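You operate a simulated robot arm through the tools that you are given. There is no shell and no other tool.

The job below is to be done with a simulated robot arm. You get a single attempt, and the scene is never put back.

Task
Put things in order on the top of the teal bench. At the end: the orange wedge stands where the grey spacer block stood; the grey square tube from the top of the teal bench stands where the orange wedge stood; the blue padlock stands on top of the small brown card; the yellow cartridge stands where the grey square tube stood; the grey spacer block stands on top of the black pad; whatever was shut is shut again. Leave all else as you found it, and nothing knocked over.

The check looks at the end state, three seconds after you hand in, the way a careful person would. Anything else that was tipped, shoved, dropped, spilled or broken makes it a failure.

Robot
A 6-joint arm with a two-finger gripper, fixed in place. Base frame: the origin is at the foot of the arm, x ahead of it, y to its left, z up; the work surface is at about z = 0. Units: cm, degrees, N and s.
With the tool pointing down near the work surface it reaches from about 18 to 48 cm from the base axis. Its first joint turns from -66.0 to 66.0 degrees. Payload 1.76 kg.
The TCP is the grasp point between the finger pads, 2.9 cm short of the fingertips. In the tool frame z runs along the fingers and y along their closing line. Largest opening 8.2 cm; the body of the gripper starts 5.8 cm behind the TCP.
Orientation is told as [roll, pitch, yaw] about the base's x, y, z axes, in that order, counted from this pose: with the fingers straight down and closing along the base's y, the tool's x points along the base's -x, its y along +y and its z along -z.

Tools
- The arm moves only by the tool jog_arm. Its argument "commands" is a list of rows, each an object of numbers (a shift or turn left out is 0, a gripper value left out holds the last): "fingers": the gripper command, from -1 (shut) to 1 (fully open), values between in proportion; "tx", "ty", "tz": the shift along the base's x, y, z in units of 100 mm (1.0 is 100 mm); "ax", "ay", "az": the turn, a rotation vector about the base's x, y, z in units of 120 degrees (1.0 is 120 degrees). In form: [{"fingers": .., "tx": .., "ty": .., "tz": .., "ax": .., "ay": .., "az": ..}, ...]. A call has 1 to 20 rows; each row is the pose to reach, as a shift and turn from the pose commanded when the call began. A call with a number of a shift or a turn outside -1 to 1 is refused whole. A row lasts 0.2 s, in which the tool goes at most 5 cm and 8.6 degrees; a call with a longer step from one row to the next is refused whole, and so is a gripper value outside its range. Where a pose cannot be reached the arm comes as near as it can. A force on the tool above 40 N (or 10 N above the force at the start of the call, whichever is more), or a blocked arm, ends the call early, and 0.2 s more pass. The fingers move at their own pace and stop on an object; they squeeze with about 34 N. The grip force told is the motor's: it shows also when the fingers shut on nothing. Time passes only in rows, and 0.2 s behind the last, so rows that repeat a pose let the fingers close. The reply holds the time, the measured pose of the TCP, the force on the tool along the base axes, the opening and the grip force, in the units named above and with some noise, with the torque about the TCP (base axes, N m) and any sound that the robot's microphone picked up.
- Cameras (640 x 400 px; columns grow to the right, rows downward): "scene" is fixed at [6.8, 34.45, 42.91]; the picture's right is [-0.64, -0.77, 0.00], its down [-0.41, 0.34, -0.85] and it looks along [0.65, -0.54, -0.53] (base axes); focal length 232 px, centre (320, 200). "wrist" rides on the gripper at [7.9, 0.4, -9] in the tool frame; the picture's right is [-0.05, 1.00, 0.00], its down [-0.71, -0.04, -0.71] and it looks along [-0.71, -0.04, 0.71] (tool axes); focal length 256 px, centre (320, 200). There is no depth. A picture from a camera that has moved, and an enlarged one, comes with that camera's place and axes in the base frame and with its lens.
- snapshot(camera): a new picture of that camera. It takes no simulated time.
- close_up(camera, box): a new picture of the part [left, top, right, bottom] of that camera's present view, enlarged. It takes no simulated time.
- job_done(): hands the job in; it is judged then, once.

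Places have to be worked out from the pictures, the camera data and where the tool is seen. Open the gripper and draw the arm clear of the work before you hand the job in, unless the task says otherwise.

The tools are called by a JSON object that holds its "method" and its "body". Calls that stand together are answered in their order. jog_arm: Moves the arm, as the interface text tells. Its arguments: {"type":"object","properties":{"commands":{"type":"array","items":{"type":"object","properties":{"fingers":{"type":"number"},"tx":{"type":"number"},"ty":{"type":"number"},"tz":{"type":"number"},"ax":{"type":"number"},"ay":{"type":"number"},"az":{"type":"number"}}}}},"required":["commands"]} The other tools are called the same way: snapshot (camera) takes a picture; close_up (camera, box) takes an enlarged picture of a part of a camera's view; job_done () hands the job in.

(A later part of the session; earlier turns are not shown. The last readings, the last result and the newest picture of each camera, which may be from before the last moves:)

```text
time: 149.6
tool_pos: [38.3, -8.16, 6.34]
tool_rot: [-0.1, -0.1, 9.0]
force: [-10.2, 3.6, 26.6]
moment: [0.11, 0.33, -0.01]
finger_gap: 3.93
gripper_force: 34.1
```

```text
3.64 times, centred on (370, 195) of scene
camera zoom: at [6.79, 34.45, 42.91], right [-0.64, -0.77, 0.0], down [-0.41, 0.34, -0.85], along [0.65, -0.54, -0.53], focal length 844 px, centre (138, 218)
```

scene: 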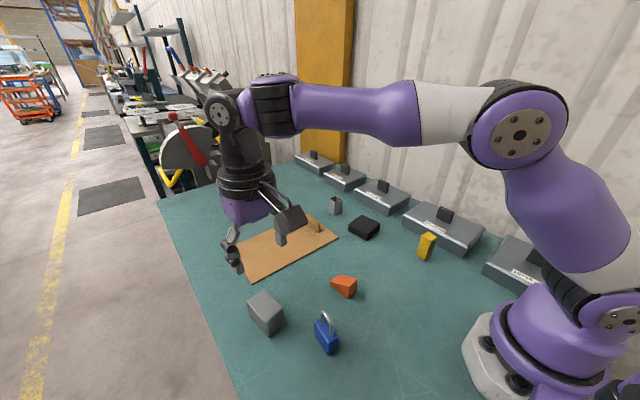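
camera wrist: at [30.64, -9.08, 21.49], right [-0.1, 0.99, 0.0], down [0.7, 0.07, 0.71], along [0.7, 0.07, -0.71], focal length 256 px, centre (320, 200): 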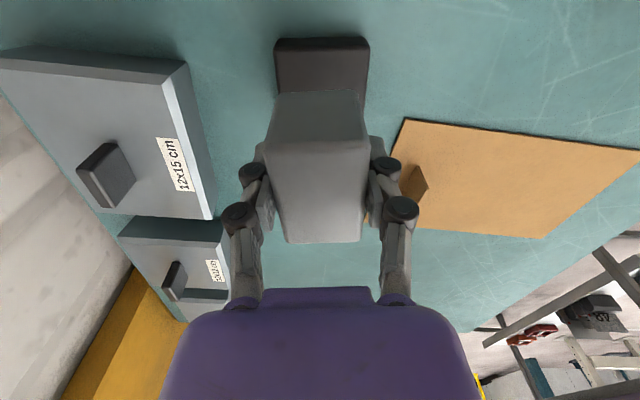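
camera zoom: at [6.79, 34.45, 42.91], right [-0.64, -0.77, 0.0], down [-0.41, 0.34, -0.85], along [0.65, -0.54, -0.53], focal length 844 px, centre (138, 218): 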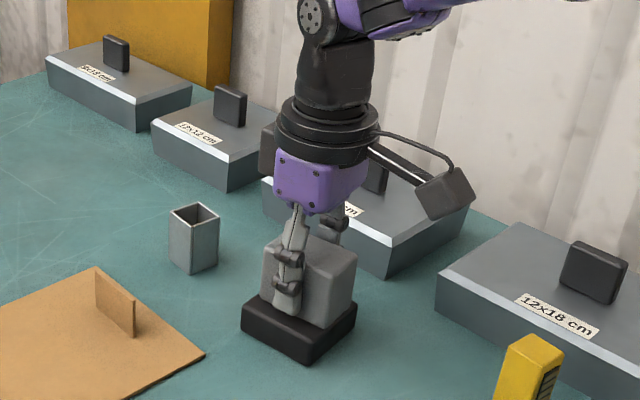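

It is already resting on the pad with some pressing force, so the pad is about 2.7 cm high. I ease up 2 mm and open the fingers.

{"method": "jog_arm", "body": {"commands": [{"tz": 0.01}, {"tz": 0.02}, {"tz": 0.02}]}}

{"method": "jog_arm", "body": {"commands": [{"fingers": -0.05}, {"fingers": 0.1}, {"fingers": 0.4}, {"fingers": 0.6}, {"fingers": 0.6}]}}

{"method": "close_up", "body": {"camera": "scene", "box": [300, 140, 440, 250]}}

```text
time: 150.4
tool_pos: [38.37, -8.03, 6.32]
tool_rot: [0.0, 0.0, 9.0]
force: [0.4, 0.0, -0.1]
moment: [-0.02, -0.01, -0.01]
finger_gap: 3.9
gripper_force: 34.5
```

```text
time: 151.6
tool_pos: [38.38, -8.05, 6.33]
tool_rot: [-0.1, -0.1, 9.0]
force: [0.7, -0.6, 0.4]
moment: [0.01, 0.01, -0.02]
finger_gap: 6.57
gripper_force: 0.0
```

```text
3.64 times, centred on (370, 195) of scene
camera zoom: at [6.8, 34.45, 42.91], right [-0.64, -0.77, 0.0], down [-0.41, 0.34, -0.85], along [0.65, -0.54, -0.53], focal length 844 px, centre (138, 218)
```

zoom: 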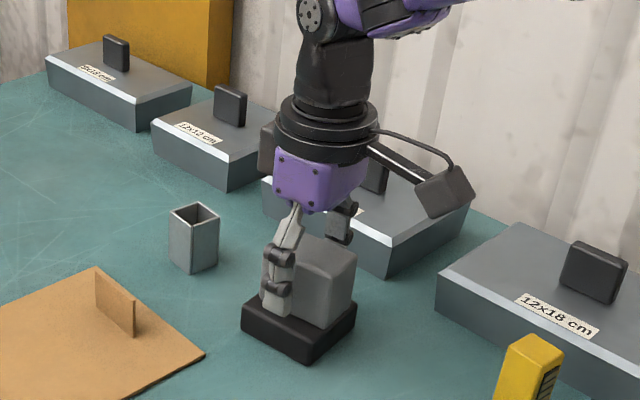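

The block stands on the pad. I rise straight up and head for the orange wedge.

{"method": "jog_arm", "body": {"commands": [{"tz": 0.1}, {"tz": 0.2}, {"tz": 0.3}, {"tz": 0.4}, {"tz": 0.5}, {"tz": 0.6}, {"tz": 0.7}, {"tz": 0.8}, {"tz": 0.9}, {"tz": 1.0}, {"tz": 1.0}]}}

{"method": "jog_arm", "body": {"commands": [{"ty": 0.1, "tx": -0.05, "az": -0.01}, {"ty": 0.2, "tx": -0.1, "az": -0.02}, {"ty": 0.3, "tx": -0.15, "az": -0.03}, {"ty": 0.4, "tx": -0.2, "az": -0.04}, {"ty": 0.5, "tx": -0.26, "az": -0.05}, {"ty": 0.6, "tx": -0.33, "az": -0.06}, {"ty": 0.7, "tx": -0.4, "az": -0.075}, {"ty": 0.8, "tx": -0.5, "az": -0.075}, {"ty": 0.9, "tx": -0.6, "az": -0.075}, {"ty": 1.0, "tx": -0.7, "az": -0.075}, {"ty": 1.0, "tx": -0.8, "az": -0.075}, {"ty": 1.0, "tx": -0.9, "az": -0.075}, {"ty": 1.0, "tx": -1.0, "az": -0.075}, {"ty": 1.0, "tx": -1.0, "az": -0.075}]}}

{"method": "jog_arm", "body": {"commands": [{"ty": 0.1}, {"ty": 0.2}, {"ty": 0.3}, {"ty": 0.4}, {"ty": 0.5}, {"ty": 0.6}, {"ty": 0.7}, {"ty": 0.75}, {"ty": 0.75}]}}

{"method": "snapshot", "body": {"camera": "wrist"}}

{"method": "close_up", "body": {"camera": "scene", "box": [300, 140, 440, 250]}}

```text
time: 154.0
tool_pos: [38.33, -8.21, 16.35]
tool_rot: [-0.1, -0.2, 9.0]
force: [-0.5, -0.6, -0.2]
moment: [0.05, 0.0, 0.0]
finger_gap: 6.56
gripper_force: 0.1
```

```text
time: 157.0
tool_pos: [28.3, 1.67, 16.39]
tool_rot: [-0.1, -0.2, -0.1]
force: [0.8, 0.3, 0.5]
moment: [-0.04, -0.01, 0.01]
finger_gap: 6.56
gripper_force: 0.2
```

```text
time: 159.0
tool_pos: [28.31, 9.25, 16.37]
tool_rot: [-0.1, -0.1, 0.0]
force: [0.2, -0.1, 0.2]
moment: [-0.01, -0.04, -0.02]
finger_gap: 6.55
gripper_force: 0.1
```

```text
taken
camera wrist: at [20.53, 9.66, 25.27], right [0.05, 1.0, 0.0], down [0.71, -0.04, 0.71], along [0.71, -0.04, -0.71], focal length 256 px, centre (320, 200)
```

wrist: 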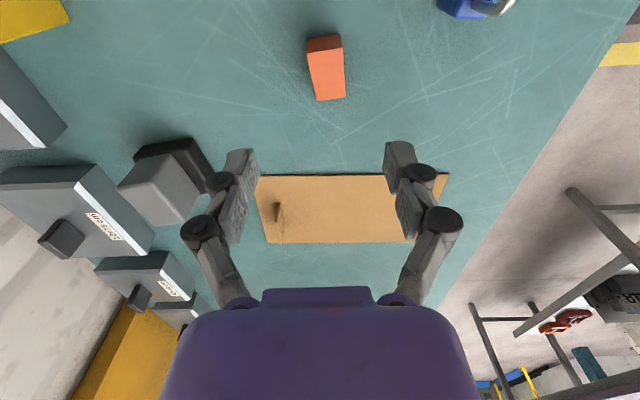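

```text
3.64 times, centred on (370, 195) of scene
camera zoom: at [6.8, 34.45, 42.91], right [-0.64, -0.77, 0.0], down [-0.41, 0.34, -0.85], along [0.65, -0.54, -0.53], focal length 844 px, centre (138, 218)
```

zoom: 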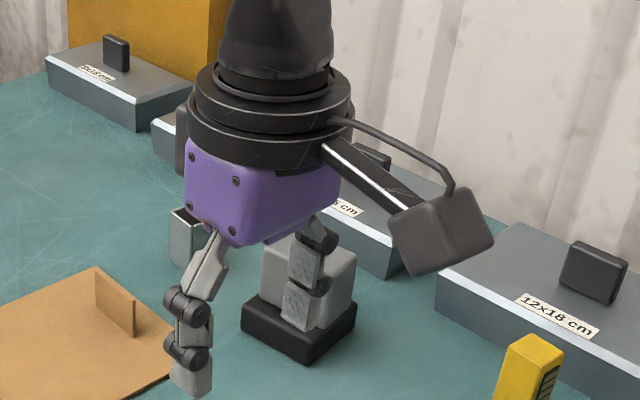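

The block sits well on the pad. I zoom in on the wedge to measure its place, heading and shape.

{"method": "close_up", "body": {"camera": "wrist", "box": [270, 15, 390, 115]}}

{"method": "close_up", "body": {"camera": "scene", "box": [310, 260, 380, 310]}}

```text
4.00 times, centred on (330, 65) of wrist
camera zoom: at [20.53, 9.66, 25.27], right [0.05, 1.0, 0.0], down [0.71, -0.04, 0.71], along [0.71, -0.04, -0.71], focal length 1024 px, centre (280, 740)
```

zoom: 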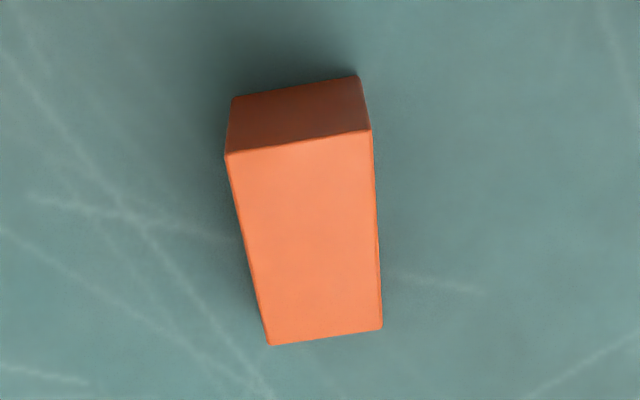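

```text
8.00 times, centred on (345, 285) of scene
camera zoom: at [6.8, 34.45, 42.91], right [-0.64, -0.77, 0.0], down [-0.41, 0.34, -0.85], along [0.65, -0.54, -0.53], focal length 1858 px, centre (120, -480)
```

zoom: 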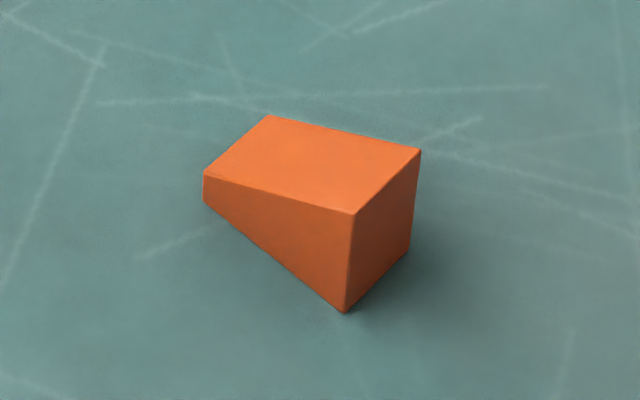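

The wedge's footprint centre is about (28.6, 9.9), heading +5.5°, thick end (4 cm) towards the robot. I align over its heavier part at (28.1, 9.85) and descend.

{"method": "jog_arm", "body": {"commands": [{"tx": -0.02, "ty": 0.03, "az": 0.02, "tz": -0.12}, {"tx": -0.02, "ty": 0.06, "az": 0.046, "tz": -0.24}, {"tx": -0.02, "ty": 0.06, "az": 0.046, "tz": -0.36}, {"tx": -0.02, "ty": 0.06, "az": 0.046, "tz": -0.48}, {"tx": -0.02, "ty": 0.06, "az": 0.046, "tz": -0.6}, {"tx": -0.02, "ty": 0.06, "az": 0.046, "tz": -0.72}, {"tx": -0.02, "ty": 0.06, "az": 0.046, "tz": -0.82}, {"tx": -0.02, "ty": 0.06, "az": 0.046, "tz": -0.82}]}}

{"method": "snapshot", "body": {"camera": "wrist"}}

```text
time: 160.8
tool_pos: [28.07, 9.99, 8.15]
tool_rot: [-0.1, 0.0, 5.5]
force: [0.5, 0.9, 0.4]
moment: [0.0, -0.02, 0.03]
finger_gap: 6.58
gripper_force: 0.0
```

```text
taken
camera wrist: at [20.32, 9.53, 17.09], right [-0.04, 1.0, 0.0], down [0.71, 0.03, 0.71], along [0.71, 0.03, -0.71], focal length 256 px, centre (320, 200)
```

wrist: 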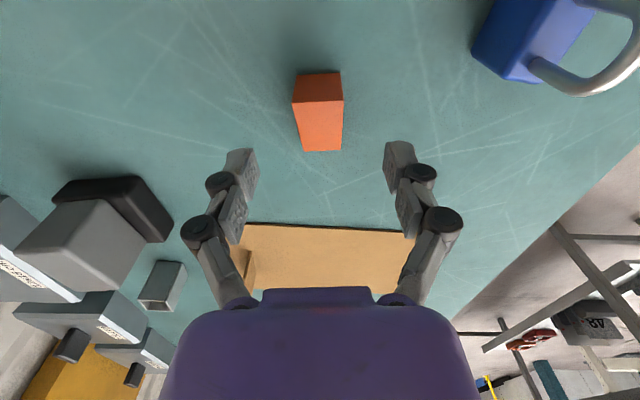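

The wedge is centred and square between the fingers. I descend and grip it.

{"method": "jog_arm", "body": {"commands": [{"tz": -0.12}, {"tz": -0.24}, {"tz": -0.36}, {"tz": -0.44}, {"tz": -0.49}, {"tz": -0.49}]}}

{"method": "jog_arm", "body": {"commands": [{"fingers": -1}, {"fingers": -1}, {"fingers": -1}, {"fingers": -1}]}}

{"method": "jog_arm", "body": {"commands": [{"tz": 0.05}, {"tz": 0.1}, {"tz": 0.2}, {"tz": 0.3}, {"tz": 0.4}, {"tz": 0.5}, {"tz": 0.6}, {"tz": 0.7}, {"tz": 0.8}, {"tz": 0.9}, {"tz": 0.9}]}}

{"method": "snapshot", "body": {"camera": "wrist"}}

{"method": "close_up", "body": {"camera": "scene", "box": [280, 180, 420, 320]}}

```text
time: 162.2
tool_pos: [28.2, 9.98, 3.29]
tool_rot: [0.0, -0.1, 5.6]
force: [-0.4, -0.3, -0.2]
moment: [0.01, 0.03, -0.02]
finger_gap: 6.53
gripper_force: 0.1
```

```text
time: 163.2
tool_pos: [28.24, 10.03, 3.28]
tool_rot: [-0.1, -0.1, 5.5]
force: [-0.5, -0.4, 16.6]
moment: [0.0, 0.11, 0.01]
finger_gap: 2.72
gripper_force: 34.3
```

```text
time: 165.6
tool_pos: [28.11, 9.81, 12.28]
tool_rot: [0.0, 0.0, 5.5]
force: [0.5, -1.3, -2.6]
moment: [0.04, 0.0, 0.02]
finger_gap: 2.72
gripper_force: 34.5
```

```text
taken
camera wrist: at [20.28, 9.44, 21.21], right [-0.04, 1.0, 0.0], down [0.71, 0.03, 0.71], along [0.71, 0.03, -0.71], focal length 256 px, centre (320, 200)
```

wrist: 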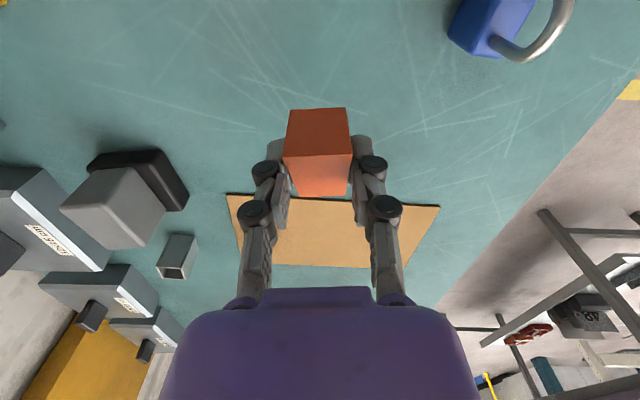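

```text
2.86 times, centred on (350, 250) of scene
camera zoom: at [6.8, 34.45, 42.91], right [-0.64, -0.77, 0.0], down [-0.41, 0.34, -0.85], along [0.65, -0.54, -0.53], focal length 664 px, centre (234, 57)
```

zoom: 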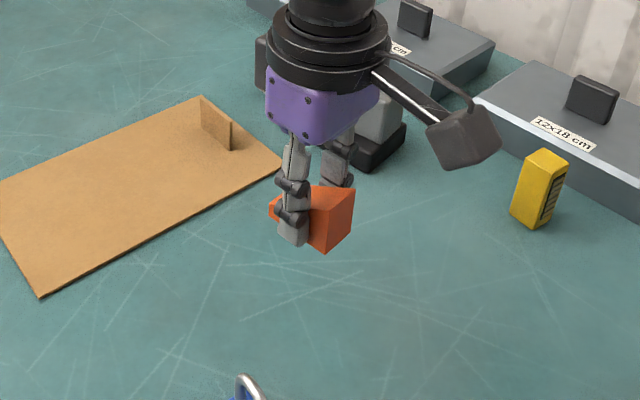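

The wedge hangs level in the grip. I carry it towards the block's old place, TCP target (32.0, 26.0).

{"method": "jog_arm", "body": {"commands": [{"ty": 0.1, "tx": 0.03}, {"ty": 0.2, "tx": 0.06}, {"ty": 0.3, "tx": 0.09}, {"ty": 0.4, "tx": 0.12}, {"ty": 0.5, "tx": 0.15}, {"ty": 0.6, "tx": 0.18}, {"ty": 0.7, "tx": 0.21}, {"ty": 0.8, "tx": 0.24}, {"ty": 0.9, "tx": 0.27}, {"ty": 1.0, "tx": 0.3}, {"ty": 1.0, "tx": 0.3}]}}

{"method": "jog_arm", "body": {"commands": [{"ty": 0.1, "tx": 0.03}, {"ty": 0.2, "tx": 0.05}, {"ty": 0.3, "tx": 0.08}, {"ty": 0.4, "tx": 0.08}, {"ty": 0.5, "tx": 0.08}, {"ty": 0.6, "tx": 0.08}, {"ty": 0.6, "tx": 0.08, "tz": -0.1}, {"ty": 0.6, "tx": 0.08, "tz": -0.2}, {"ty": 0.6, "tx": 0.08, "tz": -0.2}]}}

{"method": "close_up", "body": {"camera": "scene", "box": [200, 200, 360, 360]}}

```text
time: 168.0
tool_pos: [31.2, 19.85, 12.21]
tool_rot: [-0.1, 0.0, 5.6]
force: [-0.1, -0.3, -2.9]
moment: [0.02, -0.01, 0.0]
finger_gap: 2.73
gripper_force: 33.6
```

```text
time: 170.0
tool_pos: [31.92, 25.84, 10.2]
tool_rot: [-0.2, -0.1, 5.4]
force: [0.3, 0.2, -3.3]
moment: [0.0, 0.01, 0.01]
finger_gap: 2.76
gripper_force: 33.3
```

```text
2.50 times, centred on (280, 280) of scene
camera zoom: at [6.8, 34.45, 42.91], right [-0.64, -0.77, 0.0], down [-0.41, 0.34, -0.85], along [0.65, -0.54, -0.53], focal length 580 px, centre (420, 0)
```

zoom: 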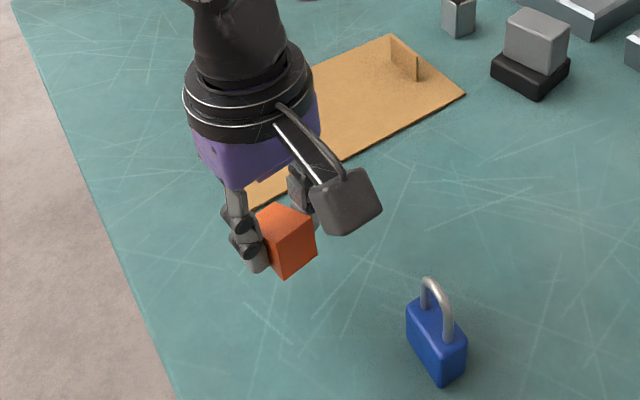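

I lower the wedge onto the spot, down to the height at which I picked it up.

{"method": "jog_arm", "body": {"commands": [{"tz": -0.1, "ty": 0.015}, {"tz": -0.2, "ty": 0.015}, {"tz": -0.3, "ty": 0.015}, {"tz": -0.4, "ty": 0.015}, {"tz": -0.5, "ty": 0.015}, {"tz": -0.58, "ty": 0.015}, {"tz": -0.64, "ty": 0.015}, {"tz": -0.67, "ty": 0.015}, {"tz": -0.67, "ty": 0.015}]}}

```text
time: 172.0
tool_pos: [31.96, 26.2, 3.48]
tool_rot: [-0.2, -0.2, 5.5]
force: [0.1, 0.9, -2.7]
moment: [-0.02, -0.03, 0.01]
finger_gap: 2.72
gripper_force: 34.5
```

The weight (about 2.7 N) still hangs, so I lower another 2 mm and look at the force before releasing.

{"method": "jog_arm", "body": {"commands": [{"tz": -0.01, "ty": -0.01}, {"tz": -0.02, "ty": -0.01}, {"tz": -0.02, "ty": -0.01}]}}

{"method": "close_up", "body": {"camera": "scene", "box": [220, 240, 320, 340]}}

```text
time: 172.8
tool_pos: [32.05, 26.07, 3.37]
tool_rot: [0.0, -0.1, 5.5]
force: [0.2, 0.1, -3.2]
moment: [0.01, -0.02, 0.01]
finger_gap: 2.73
gripper_force: 34.1
```

```text
4.00 times, centred on (270, 290) of scene
camera zoom: at [6.8, 34.45, 42.91], right [-0.64, -0.77, 0.0], down [-0.41, 0.34, -0.85], along [0.65, -0.54, -0.53], focal length 929 px, centre (520, -160)
```

zoom: 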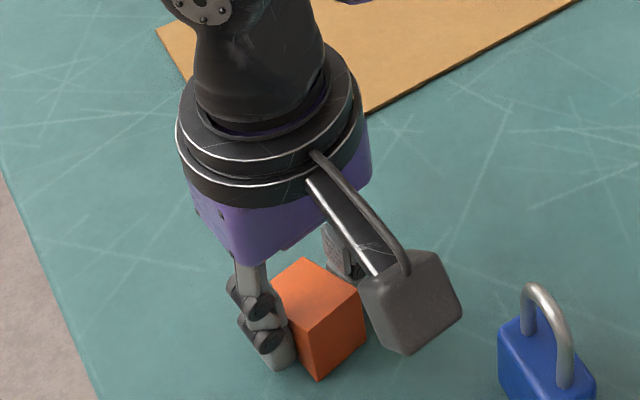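

Still just hanging. I lower another 1–2 mm until contact and then open.

{"method": "jog_arm", "body": {"commands": [{"tz": -0.008}, {"tz": -0.015}, {"tz": -0.015}]}}

{"method": "jog_arm", "body": {"commands": [{"fingers": -0.3}, {"fingers": -0.2}, {"fingers": 0.1}, {"fingers": 0.4}, {"fingers": 0.4}]}}

{"method": "jog_arm", "body": {"commands": [{"tz": 0.1}, {"tz": 0.2}, {"tz": 0.3}, {"tz": 0.4}, {"tz": 0.5}, {"tz": 0.6}, {"tz": 0.7}, {"tz": 0.8}, {"tz": 0.9}, {"tz": 1.0}, {"tz": 1.0}]}}

{"method": "snapshot", "body": {"camera": "wrist"}}

{"method": "close_up", "body": {"camera": "scene", "box": [220, 240, 320, 340]}}

```text
time: 173.6
tool_pos: [31.86, 26.13, 3.28]
tool_rot: [0.0, -0.1, 5.6]
force: [-0.3, -0.6, 8.4]
moment: [0.0, 0.03, 0.01]
finger_gap: 2.72
gripper_force: 34.0
```

```text
time: 174.8
tool_pos: [31.96, 26.0, 3.34]
tool_rot: [-0.1, -0.2, 5.5]
force: [0.9, 0.5, 0.0]
moment: [0.01, -0.02, -0.02]
finger_gap: 5.71
gripper_force: 0.1
```

```text
time: 177.2
tool_pos: [31.99, 26.05, 13.26]
tool_rot: [-0.1, 0.0, 5.4]
force: [0.6, 0.7, -0.2]
moment: [-0.02, 0.01, 0.01]
finger_gap: 5.72
gripper_force: 0.1
```

```text
taken
camera wrist: at [24.11, 25.61, 22.18], right [-0.04, 1.0, 0.0], down [0.71, 0.03, 0.71], along [0.71, 0.03, -0.71], focal length 256 px, centre (320, 200)
```

wrist: 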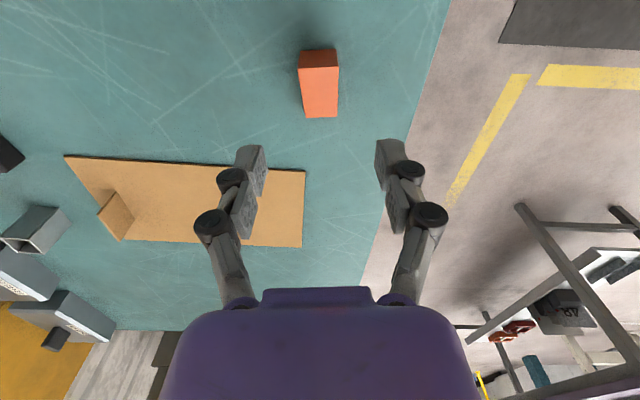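

```text
4.00 times, centred on (270, 290) of scene
camera zoom: at [6.8, 34.45, 42.91], right [-0.64, -0.77, 0.0], down [-0.41, 0.34, -0.85], along [0.65, -0.54, -0.53], focal length 929 px, centre (520, -160)
```

zoom: 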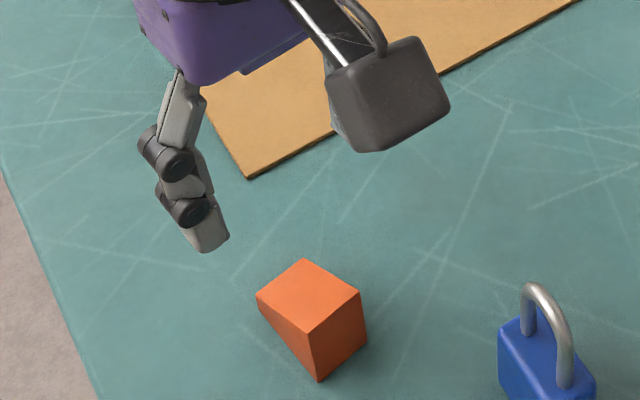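

The wedge stands on the block's old spot, well centred. Next is the tube at about (50.6, -8.2), heading about -5°; the wrist camera must clear the block, so I will use a mild 15° outward tilt and grip the tube high. First I go back to the middle.

{"method": "jog_arm", "body": {"commands": [{"tz": 0.1, "ty": -0.1}, {"tz": 0.2, "ty": -0.2, "tx": 0.05, "az": -0.01}, {"tz": 0.3, "ty": -0.3, "tx": 0.1, "az": -0.02}, {"tz": 0.4, "ty": -0.4, "tx": 0.15, "az": -0.03}, {"tz": 0.4, "ty": -0.5, "tx": 0.2, "az": -0.045}, {"tz": 0.4, "ty": -0.6, "tx": 0.25, "az": -0.045}, {"tz": 0.4, "ty": -0.7, "tx": 0.3, "az": -0.045}, {"tz": 0.4, "ty": -0.8, "tx": 0.35, "az": -0.045}, {"tz": 0.4, "ty": -0.9, "tx": 0.4, "az": -0.045}, {"tz": 0.4, "ty": -1.0, "tx": 0.45, "az": -0.045}, {"tz": 0.4, "ty": -1.0, "tx": 0.45, "az": -0.045}]}}

{"method": "jog_arm", "body": {"commands": [{"ty": -0.1, "tx": 0.05, "ay": -0.02}, {"ty": -0.2, "tx": 0.1, "ay": -0.04}, {"ty": -0.3, "tx": 0.15, "ay": -0.06}, {"ty": -0.4, "tx": 0.2, "ay": -0.08}, {"ty": -0.5, "tx": 0.25, "ay": -0.1}, {"ty": -0.6, "tx": 0.3, "ay": -0.125}, {"ty": -0.7, "tx": 0.35, "ay": -0.125, "tz": -0.1}, {"ty": -0.8, "tx": 0.4, "ay": -0.125, "tz": -0.2}, {"ty": -0.9, "tx": 0.45, "ay": -0.125, "tz": -0.3}, {"ty": -1.0, "tx": 0.5, "ay": -0.125, "tz": -0.4}, {"ty": -1.0, "tx": 0.5, "ay": -0.125, "tz": -0.4}]}}

{"method": "snapshot", "body": {"camera": "scene"}}

{"method": "snapshot", "body": {"camera": "wrist"}}

```text
time: 179.6
tool_pos: [36.45, 16.0, 17.25]
tool_rot: [0.0, -0.2, 0.1]
force: [0.1, 0.4, 0.3]
moment: [0.0, 0.01, -0.03]
finger_gap: 5.74
gripper_force: 0.1
```

```text
time: 182.0
tool_pos: [41.49, 5.99, 13.04]
tool_rot: [-0.1, -15.1, 0.1]
force: [0.1, -0.2, 0.7]
moment: [0.0, -0.07, 0.0]
finger_gap: 5.73
gripper_force: 0.0
```

```text
taken
```

scene: 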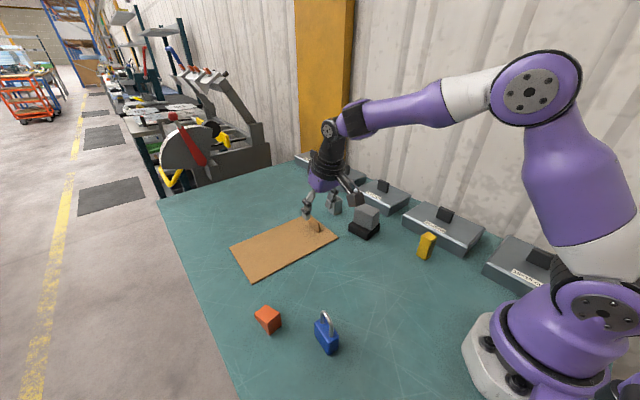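

```text
taken
camera wrist: at [31.62, 6.26, 19.61], right [0.05, 1.0, 0.01], down [0.5, -0.04, 0.87], along [0.87, -0.04, -0.5], focal length 256 px, centre (320, 200)
```

wrist: 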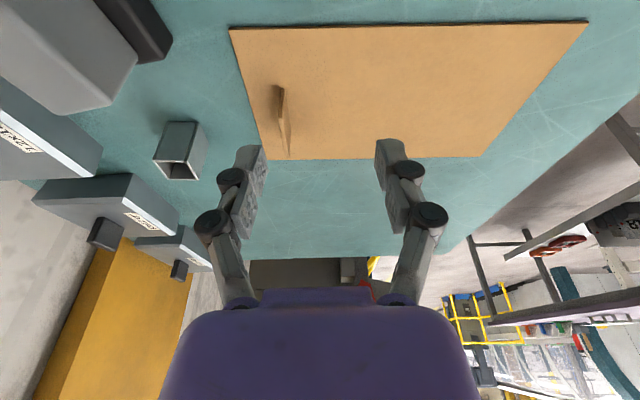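

The posture is normal and the tube is in view to the left. I zoom in on the tube to fix its place and heading.

{"method": "close_up", "body": {"camera": "wrist", "box": [130, 100, 230, 200]}}

{"method": "close_up", "body": {"camera": "scene", "box": [315, 185, 365, 225]}}

```text
4.00 times, centred on (180, 150) of wrist
camera zoom: at [31.62, 6.26, 19.61], right [0.05, 1.0, 0.01], down [0.5, -0.04, 0.87], along [0.87, -0.04, -0.5], focal length 1024 px, centre (880, 400)
```

zoom: 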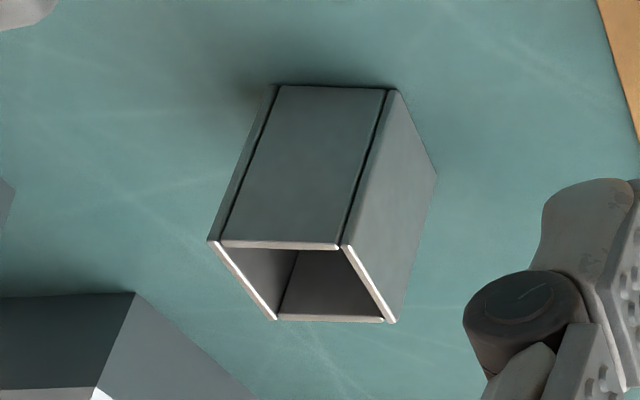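

```text
10.00 times, centred on (340, 205) of scene
camera zoom: at [6.8, 34.45, 42.91], right [-0.64, -0.77, 0.0], down [-0.41, 0.34, -0.85], along [0.65, -0.54, -0.53], focal length 2322 px, centre (120, 150)
```

zoom: 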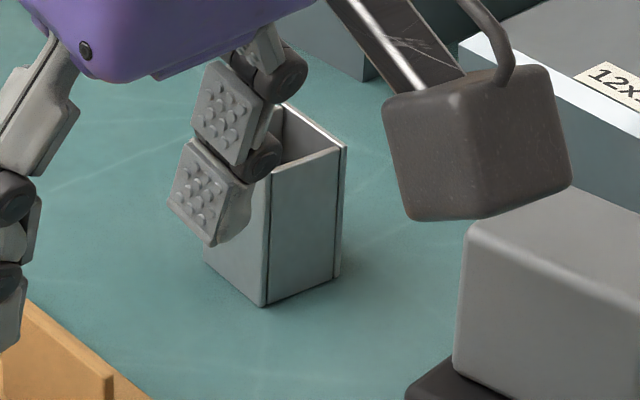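

The tube's centre is (50.7, -8.1), heading -6.5°, height 4.9 cm. I move over it at z ≈ 11.5 in small steps.

{"method": "jog_arm", "body": {"commands": [{"ty": -0.1, "tx": 0.04, "az": -0.006}, {"ty": -0.2, "tx": 0.08, "az": -0.012}, {"ty": -0.3, "tx": 0.12, "az": -0.018}, {"ty": -0.4, "tx": 0.16, "az": -0.024}, {"ty": -0.5, "tx": 0.2, "az": -0.03}, {"ty": -0.6, "tx": 0.24, "az": -0.036}, {"ty": -0.7, "tx": 0.28, "az": -0.042}, {"ty": -0.8, "tx": 0.32, "az": -0.048}, {"ty": -0.9, "tx": 0.36, "az": -0.054}, {"ty": -1.0, "tx": 0.4, "az": -0.054}, {"ty": -1.0, "tx": 0.4, "az": -0.054, "tz": -0.1}, {"ty": -1.0, "tx": 0.4, "az": -0.054, "tz": -0.15}, {"ty": -1.0, "tx": 0.4, "az": -0.054, "tz": -0.15}]}}

{"method": "jog_arm", "body": {"commands": [{"ty": -0.1, "tx": 0.1}, {"ty": -0.2, "tx": 0.2}, {"ty": -0.3, "tx": 0.3}, {"ty": -0.4, "tx": 0.4}, {"ty": -0.41, "tx": 0.48}, {"ty": -0.41, "tx": 0.48}]}}

{"method": "snapshot", "body": {"camera": "wrist"}}

{"method": "close_up", "body": {"camera": "scene", "box": [290, 130, 420, 245]}}

```text
time: 184.8
tool_pos: [45.35, -3.97, 11.67]
tool_rot: [0.0, -15.1, -6.4]
force: [0.2, -0.5, -0.1]
moment: [0.0, 0.01, -0.01]
finger_gap: 5.73
gripper_force: 0.1
```

```text
time: 186.2
tool_pos: [50.37, -8.1, 11.78]
tool_rot: [0.0, -14.9, -6.5]
force: [-0.6, 0.9, -0.2]
moment: [-0.01, 0.0, 0.03]
finger_gap: 5.76
gripper_force: 0.1
```

```text
taken
camera wrist: at [40.52, -6.71, 18.33], right [0.16, 0.99, 0.01], down [0.49, -0.09, 0.87], along [0.86, -0.13, -0.5], focal length 256 px, centre (320, 200)
```

wrist: 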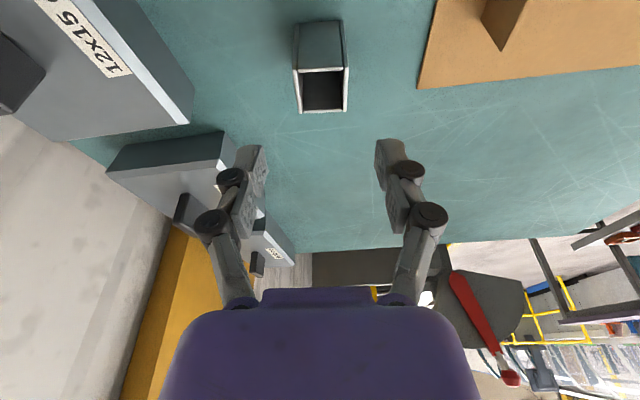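

```text
3.48 times, centred on (355, 188) of scene
camera zoom: at [6.8, 34.45, 42.91], right [-0.64, -0.77, 0.0], down [-0.41, 0.34, -0.85], along [0.65, -0.54, -0.53], focal length 808 px, centre (198, 244)
```

zoom: 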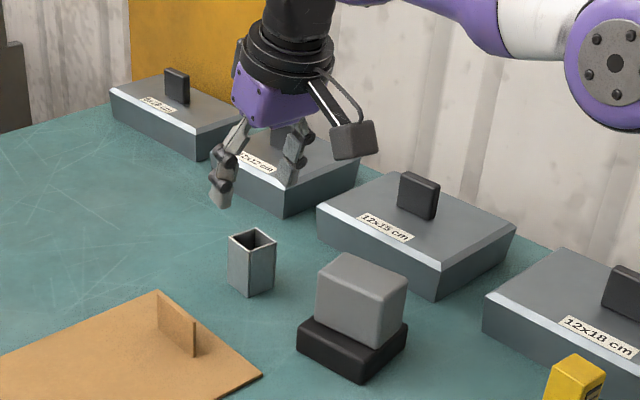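

The tube is centred and square between the fingers. I descend 6.5 cm so the fingers take its upper 3 cm; the wrist camera stays about 2 cm above the block.

{"method": "jog_arm", "body": {"commands": [{"tz": -0.1}, {"tz": -0.2}, {"tz": -0.3}, {"tz": -0.4}, {"tz": -0.5}, {"tz": -0.58}, {"tz": -0.65}, {"tz": -0.65}]}}

{"method": "close_up", "body": {"camera": "scene", "box": [290, 130, 420, 245]}}

{"method": "snapshot", "body": {"camera": "wrist"}}

```text
time: 188.0
tool_pos: [50.23, -8.23, 5.19]
tool_rot: [-0.1, -15.2, -6.3]
force: [-0.2, 0.7, -0.7]
moment: [-0.01, -0.01, 0.02]
finger_gap: 5.75
gripper_force: 0.0
```

```text
3.48 times, centred on (355, 188) of scene
camera zoom: at [6.8, 34.45, 42.91], right [-0.64, -0.77, 0.0], down [-0.41, 0.34, -0.85], along [0.65, -0.54, -0.53], focal length 808 px, centre (198, 244)
```

zoom: 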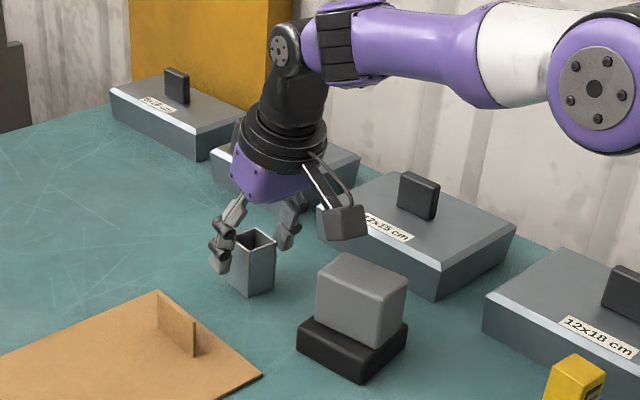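

```text
taken
camera wrist: at [40.48, -6.7, 11.75], right [0.16, 0.99, 0.01], down [0.49, -0.09, 0.87], along [0.86, -0.13, -0.5], focal length 256 px, centre (320, 200)
```

wrist: 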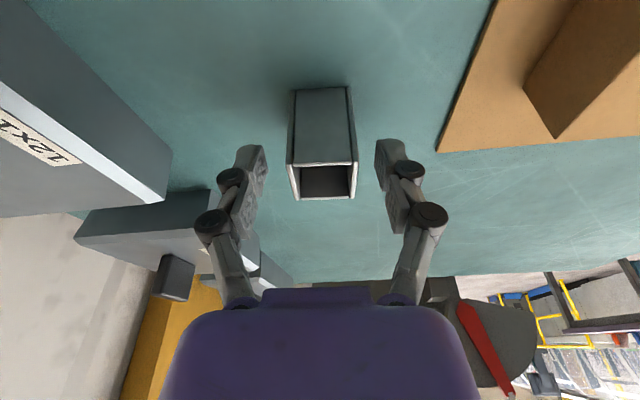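

All clear. I close on the tube and lift it straight up about 6 cm.

{"method": "jog_arm", "body": {"commands": [{"fingers": -1}, {"fingers": -1}, {"fingers": -1}, {"fingers": -1}]}}

{"method": "jog_arm", "body": {"commands": [{"tz": 0.05}, {"tz": 0.1}, {"tz": 0.2}, {"tz": 0.3}, {"tz": 0.4}, {"tz": 0.5}, {"tz": 0.6}, {"tz": 0.65}, {"tz": 0.65}]}}

{"method": "snapshot", "body": {"camera": "wrist"}}

{"method": "close_up", "body": {"camera": "scene", "box": [290, 130, 420, 245]}}

```text
time: 189.0
tool_pos: [50.27, -8.16, 5.31]
tool_rot: [-0.2, -15.3, -6.3]
force: [1.9, 1.9, 14.5]
moment: [0.25, -0.09, 0.05]
finger_gap: 3.11
gripper_force: 34.4
```

```text
time: 191.0
tool_pos: [50.28, -8.02, 11.7]
tool_rot: [-0.2, -15.1, -6.5]
force: [0.5, -0.4, -0.8]
moment: [0.03, -0.01, -0.01]
finger_gap: 3.12
gripper_force: 34.2
```

```text
taken
camera wrist: at [40.47, -6.67, 18.28], right [0.16, 0.99, 0.01], down [0.49, -0.09, 0.87], along [0.86, -0.13, -0.5], focal length 256 px, centre (320, 200)
```

wrist: 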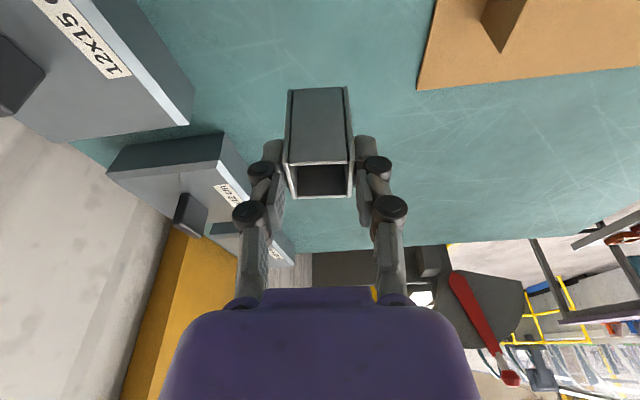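

```text
3.48 times, centred on (355, 188) of scene
camera zoom: at [6.8, 34.45, 42.91], right [-0.64, -0.77, 0.0], down [-0.41, 0.34, -0.85], along [0.65, -0.54, -0.53], focal length 808 px, centre (198, 244)
```

zoom: 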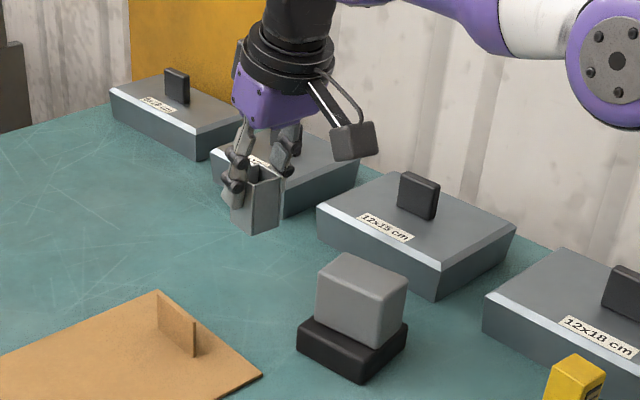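

The tube is held upright. I move it first towards +y away from the block, then back towards the wedge's old place, TCP target (28.2, 9.9).

{"method": "jog_arm", "body": {"commands": [{"ty": 0.1, "tx": -0.02, "tz": 0.02}, {"ty": 0.2, "tx": -0.06, "tz": 0.04}, {"ty": 0.3, "tx": -0.1, "tz": 0.06}, {"ty": 0.4, "tx": -0.14, "tz": 0.08}, {"ty": 0.5, "tx": -0.18, "tz": 0.1}, {"ty": 0.6, "tx": -0.22, "tz": 0.12}, {"ty": 0.7, "tx": -0.26, "tz": 0.14}, {"ty": 0.8, "tx": -0.3, "tz": 0.16}, {"ty": 0.9, "tx": -0.35, "tz": 0.18}, {"ty": 1.0, "tx": -0.4, "tz": 0.2}, {"ty": 1.0, "tx": -0.4, "tz": 0.2}]}}

{"method": "jog_arm", "body": {"commands": [{"tx": -0.1, "ty": 0.05}, {"tx": -0.2, "ty": 0.1}, {"tx": -0.3, "ty": 0.15}, {"tx": -0.4, "ty": 0.2}, {"tx": -0.5, "ty": 0.25}, {"tx": -0.6, "ty": 0.3}, {"tx": -0.7, "ty": 0.35}, {"tx": -0.8, "ty": 0.4}, {"tx": -0.9, "ty": 0.45}, {"tx": -1.0, "ty": 0.5}, {"tx": -1.0, "ty": 0.5}]}}

{"method": "jog_arm", "body": {"commands": [{"tx": -0.1, "ty": 0.05}, {"tx": -0.2, "ty": 0.1}, {"tx": -0.3, "ty": 0.15}, {"tx": -0.4, "ty": 0.2}, {"tx": -0.5, "ty": 0.25}, {"tx": -0.6, "ty": 0.28}, {"tx": -0.7, "ty": 0.28}, {"tx": -0.81, "ty": 0.28}, {"tx": -0.81, "ty": 0.28}]}}

{"method": "snapshot", "body": {"camera": "scene"}}

```text
time: 193.4
tool_pos: [46.33, 2.07, 13.77]
tool_rot: [0.0, -15.1, -6.4]
force: [0.0, 0.5, -1.2]
moment: [0.01, -0.02, 0.0]
finger_gap: 3.13
gripper_force: 33.9
```

```text
time: 195.8
tool_pos: [36.21, 7.03, 13.82]
tool_rot: [-0.1, -15.1, -6.4]
force: [0.7, 0.1, -0.8]
moment: [0.02, 0.0, 0.0]
finger_gap: 3.15
gripper_force: 33.5
```

```text
time: 197.8
tool_pos: [28.13, 9.66, 13.69]
tool_rot: [-0.1, -15.1, -6.4]
force: [-0.1, -0.4, -1.9]
moment: [0.01, -0.02, 0.0]
finger_gap: 3.12
gripper_force: 33.5
```

```text
taken
```

scene: 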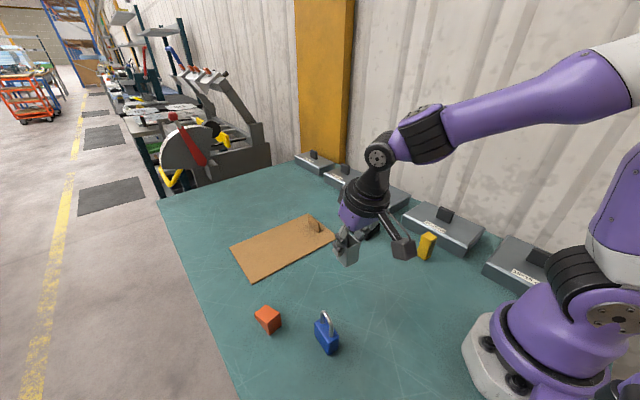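

I descend with the tube onto the wedge's old place.

{"method": "jog_arm", "body": {"commands": [{"tz": -0.1, "ty": 0.015}, {"tz": -0.2, "ty": 0.015}, {"tz": -0.3, "ty": 0.015}, {"tz": -0.4, "ty": 0.015}, {"tz": -0.5, "ty": 0.015}, {"tz": -0.6, "ty": 0.015}, {"tz": -0.7, "ty": 0.015}, {"tz": -0.76, "ty": 0.015}, {"tz": -0.81, "ty": 0.015}, {"tz": -0.81, "ty": 0.015}]}}

{"method": "close_up", "body": {"camera": "scene", "box": [300, 220, 420, 310]}}

```text
time: 200.0
tool_pos: [28.09, 9.82, 5.62]
tool_rot: [0.0, -15.1, -6.5]
force: [-0.8, 0.1, -1.5]
moment: [-0.02, 0.01, 0.0]
finger_gap: 3.12
gripper_force: 34.7
```

```text
4.44 times, centred on (360, 265) of scene
camera zoom: at [6.8, 34.45, 42.91], right [-0.64, -0.77, 0.0], down [-0.41, 0.34, -0.85], along [0.65, -0.54, -0.53], focal length 1032 px, centre (142, -89)
```

zoom: 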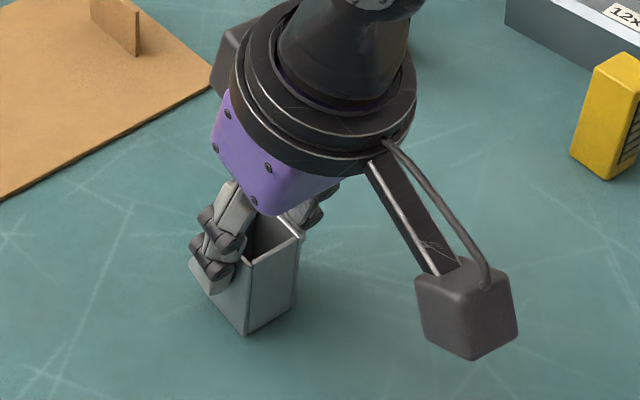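

The tube is a few millimetres above the bench at the right spot. I lower slowly until contact.

{"method": "jog_arm", "body": {"commands": [{"tz": -0.012}, {"tz": -0.024}, {"tz": -0.03}, {"tz": -0.03}]}}

```text
time: 201.0
tool_pos: [28.2, 9.83, 5.13]
tool_rot: [-0.1, -15.1, -6.4]
force: [-0.6, -0.4, 0.5]
moment: [0.0, 0.0, 0.01]
finger_gap: 3.1
gripper_force: 33.7
```

The hanging weight is gone, so the tube touches the bench. I open and rise, keeping the tilt.

{"method": "jog_arm", "body": {"commands": [{"fingers": -0.2}, {"fingers": -0.1}, {"fingers": 0.2}, {"fingers": 0.4}, {"fingers": 0.4}]}}

{"method": "jog_arm", "body": {"commands": [{"tz": 0.1}, {"tz": 0.2}, {"tz": 0.3}, {"tz": 0.4}, {"tz": 0.5}, {"tz": 0.6}, {"tz": 0.7}, {"tz": 0.8}, {"tz": 0.9}, {"tz": 0.9}]}}

{"method": "snapshot", "body": {"camera": "wrist"}}

{"method": "close_up", "body": {"camera": "scene", "box": [300, 220, 420, 310]}}

```text
time: 202.2
tool_pos: [28.2, 9.74, 5.36]
tool_rot: [-0.1, -15.1, -6.4]
force: [0.4, -0.3, -0.5]
moment: [-0.03, 0.01, 0.02]
finger_gap: 5.75
gripper_force: 0.1
```

```text
time: 204.4
tool_pos: [28.15, 9.85, 14.44]
tool_rot: [-0.1, -15.2, -6.4]
force: [0.2, 0.1, 0.4]
moment: [0.0, -0.02, 0.02]
finger_gap: 5.71
gripper_force: 0.0
```

```text
taken
camera wrist: at [18.4, 11.3, 20.91], right [0.16, 0.99, 0.01], down [0.49, -0.09, 0.87], along [0.86, -0.14, -0.5], focal length 256 px, centre (320, 200)
```

wrist: 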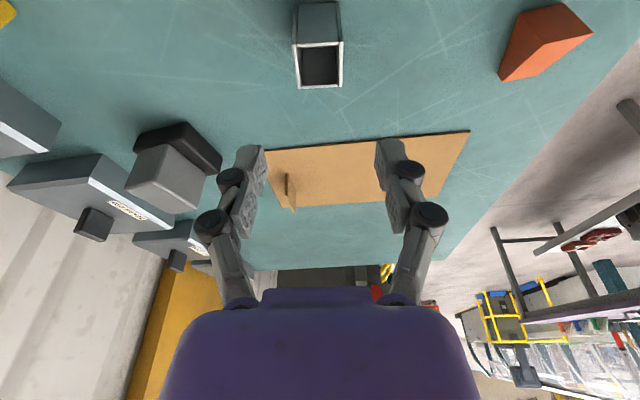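

```text
4.44 times, centred on (360, 265) of scene
camera zoom: at [6.8, 34.45, 42.91], right [-0.64, -0.77, 0.0], down [-0.41, 0.34, -0.85], along [0.65, -0.54, -0.53], focal length 1032 px, centre (142, -89)
```

zoom: 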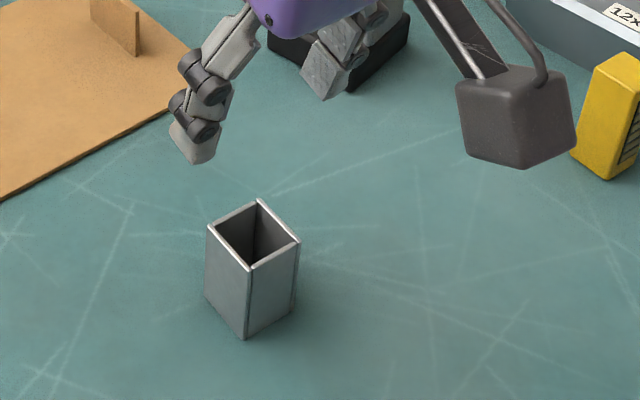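

The tube stands upright on the wedge's old spot. Now the cartridge near (22.4, -12.5): I move there with the same tilt, since it must be released with that tilt at the far spot.

{"method": "jog_arm", "body": {"commands": [{"ty": -0.1}, {"ty": -0.2}, {"ty": -0.3}, {"ty": -0.4}, {"ty": -0.5}, {"ty": -0.6}, {"ty": -0.7}, {"ty": -0.8}, {"ty": -0.9}, {"ty": -1.0}, {"ty": -1.0}]}}

{"method": "jog_arm", "body": {"commands": [{"ty": -0.1, "tx": -0.02}, {"ty": -0.2, "tx": -0.04}, {"ty": -0.3, "tx": -0.06}, {"ty": -0.4, "tx": -0.08}, {"ty": -0.5, "tx": -0.1}, {"ty": -0.6, "tx": -0.12}, {"ty": -0.7, "tx": -0.14}, {"ty": -0.8, "tx": -0.16}, {"ty": -0.9, "tx": -0.18}, {"ty": -1.0, "tx": -0.2}, {"ty": -1.0, "tx": -0.2}]}}

{"method": "snapshot", "body": {"camera": "wrist"}}

{"method": "snapshot", "body": {"camera": "scene"}}

```text
time: 206.8
tool_pos: [28.23, -0.28, 14.35]
tool_rot: [0.0, -15.1, -6.4]
force: [0.8, -0.4, -0.4]
moment: [0.0, -0.05, 0.01]
finger_gap: 5.74
gripper_force: 0.0
```

```text
time: 209.2
tool_pos: [26.0, -10.15, 14.31]
tool_rot: [-0.1, -15.0, -6.4]
force: [0.0, -0.7, 0.1]
moment: [0.03, 0.0, 0.0]
finger_gap: 5.75
gripper_force: 0.0
```

```text
taken
camera wrist: at [16.37, -8.7, 20.95], right [0.16, 0.99, 0.01], down [0.49, -0.09, 0.87], along [0.86, -0.13, -0.5], focal length 256 px, centre (320, 200)
```

wrist: 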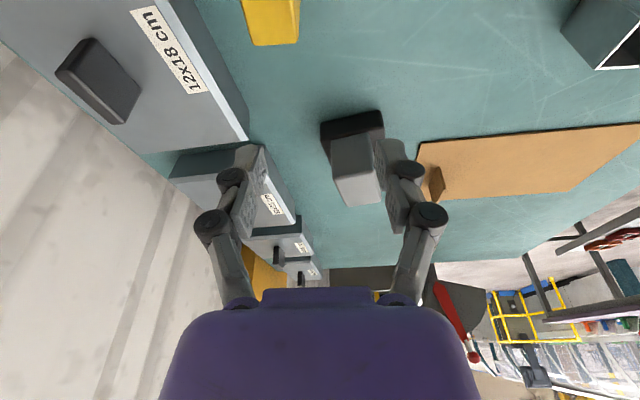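

```text
taken
```

scene: 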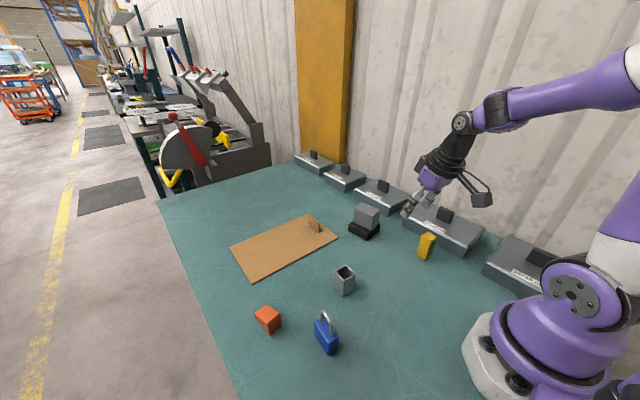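

The cartridge is only partly in the wrist view, so I measure it with the fixed camera at high zoom.

{"method": "close_up", "body": {"camera": "scene", "box": [400, 220, 460, 270]}}

{"method": "close_up", "body": {"camera": "wrist", "box": [220, 0, 340, 80]}}

```text
8.00 times, centred on (430, 245) of scene
camera zoom: at [6.8, 34.45, 42.91], right [-0.64, -0.77, 0.0], down [-0.41, 0.34, -0.85], along [0.65, -0.54, -0.53], focal length 1858 px, centre (-560, -160)
```

zoom: 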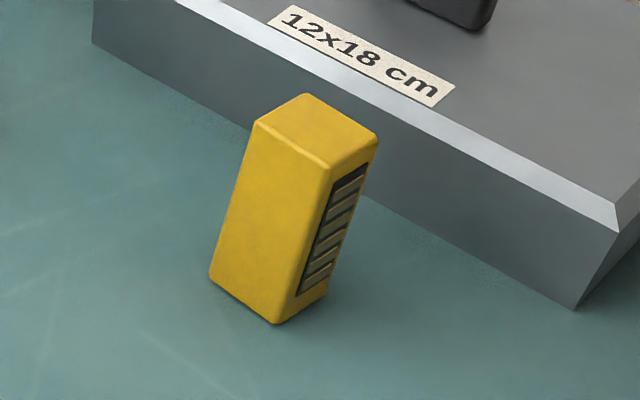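

```text
5.00 times, centred on (280, 40) of wrist
camera zoom: at [16.37, -8.7, 20.95], right [0.16, 0.99, 0.01], down [0.49, -0.09, 0.87], along [0.86, -0.13, -0.5], focal length 1280 px, centre (520, 1000)
```

zoom: 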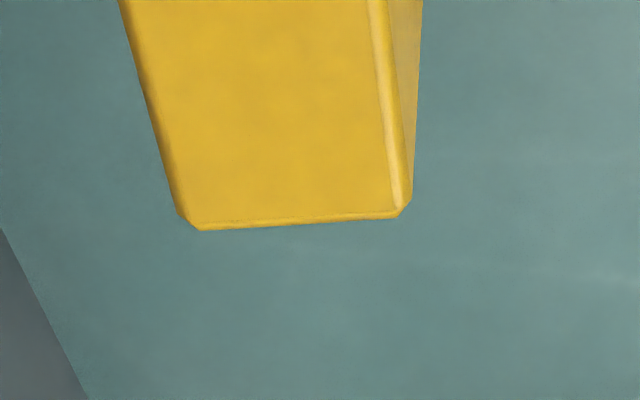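

The cartridge is about 2.4 cm square and 6.2 cm tall, centre about (22.6, -12.2), heading about -7°. I move above it to confirm with the wrist camera.

{"method": "jog_arm", "body": {"commands": [{"ty": -0.05, "tx": -0.08}, {"ty": -0.1, "tx": -0.16}, {"ty": -0.15, "tx": -0.24}, {"ty": -0.2, "tx": -0.32}, {"ty": -0.2, "tx": -0.36}, {"ty": -0.2, "tx": -0.36}]}}

{"method": "snapshot", "body": {"camera": "wrist"}}

```text
time: 210.6
tool_pos: [22.6, -12.14, 14.36]
tool_rot: [0.0, -15.1, -6.4]
force: [-0.7, 0.6, -0.1]
moment: [-0.02, -0.03, -0.01]
finger_gap: 5.76
gripper_force: 0.1
```

```text
taken
camera wrist: at [12.81, -10.71, 20.95], right [0.16, 0.99, 0.01], down [0.49, -0.09, 0.87], along [0.86, -0.13, -0.5], focal length 256 px, centre (320, 200)
```

wrist: 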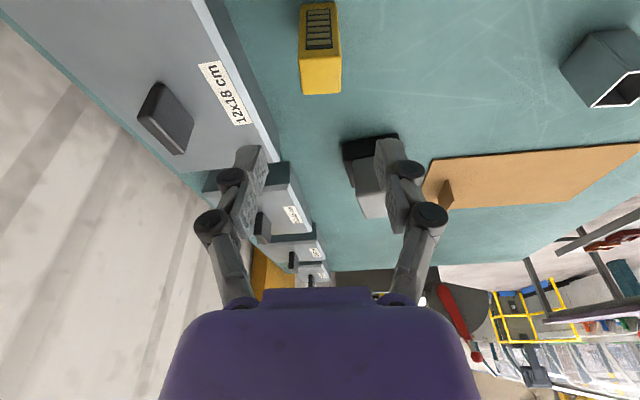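

{"method": "close_up", "body": {"camera": "wrist", "box": [270, 0, 370, 110]}}

```text
3.64 times, centred on (320, 55) of wrist
camera zoom: at [12.81, -10.71, 20.95], right [0.16, 0.99, 0.01], down [0.49, -0.09, 0.87], along [0.86, -0.13, -0.5], focal length 931 px, centre (320, 727)
```

zoom: 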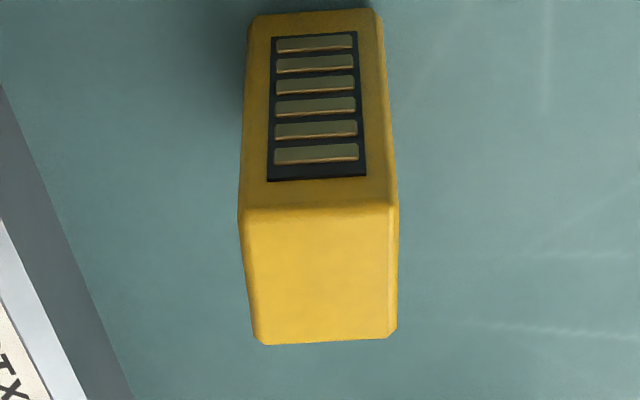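

The cartridge's centre is (22.7, -12.05), heading -7°, height 6.3 cm; it matches the tool heading. I descend to z ≈ 6 and grip it.

{"method": "jog_arm", "body": {"commands": [{"tx": -0.028, "ty": 0.013, "tz": -0.1}, {"tx": -0.028, "ty": 0.013, "tz": -0.2}, {"tx": -0.028, "ty": 0.013, "tz": -0.3}, {"tx": -0.028, "ty": 0.013, "tz": -0.4}, {"tx": -0.028, "ty": 0.013, "tz": -0.5}, {"tx": -0.028, "ty": 0.013, "tz": -0.6}, {"tx": -0.028, "ty": 0.013, "tz": -0.7}, {"tx": -0.028, "ty": 0.013, "tz": -0.78}, {"tx": -0.028, "ty": 0.013, "tz": -0.835}, {"tx": -0.028, "ty": 0.013, "tz": -0.835}]}}

{"method": "snapshot", "body": {"camera": "wrist"}}

{"method": "close_up", "body": {"camera": "scene", "box": [370, 160, 530, 290]}}

```text
time: 212.8
tool_pos: [22.37, -12.0, 5.91]
tool_rot: [-0.1, -15.1, -6.4]
force: [0.7, -0.4, 0.7]
moment: [-0.03, 0.0, 0.02]
finger_gap: 5.74
gripper_force: 0.0
```

```text
taken
camera wrist: at [12.54, -10.51, 12.5], right [0.16, 0.99, 0.01], down [0.49, -0.09, 0.87], along [0.86, -0.13, -0.5], focal length 256 px, centre (320, 200)
```

wrist: 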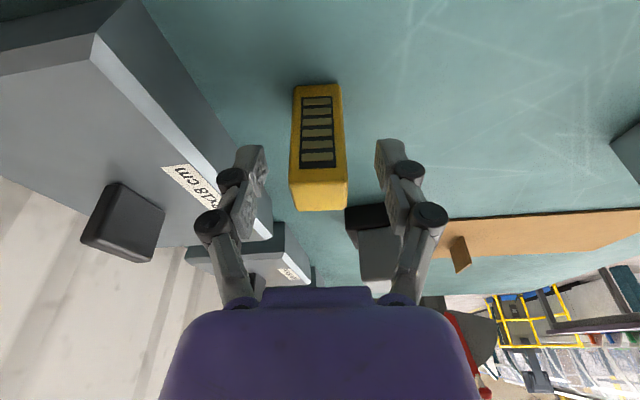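

```text
3.08 times, centred on (450, 225) of scene
camera zoom: at [6.8, 34.45, 42.91], right [-0.64, -0.77, 0.0], down [-0.41, 0.34, -0.85], along [0.65, -0.54, -0.53], focal length 714 px, centre (-80, 123)
```

zoom: 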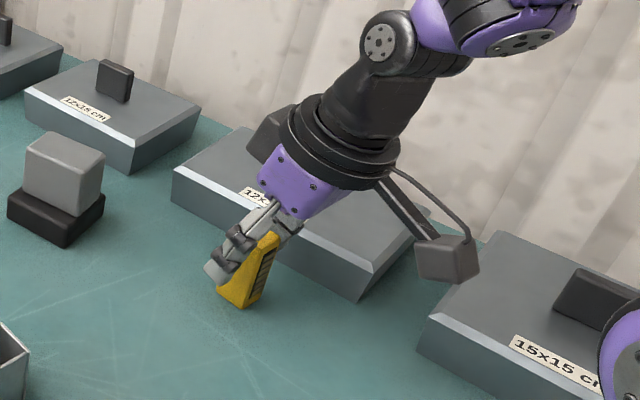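

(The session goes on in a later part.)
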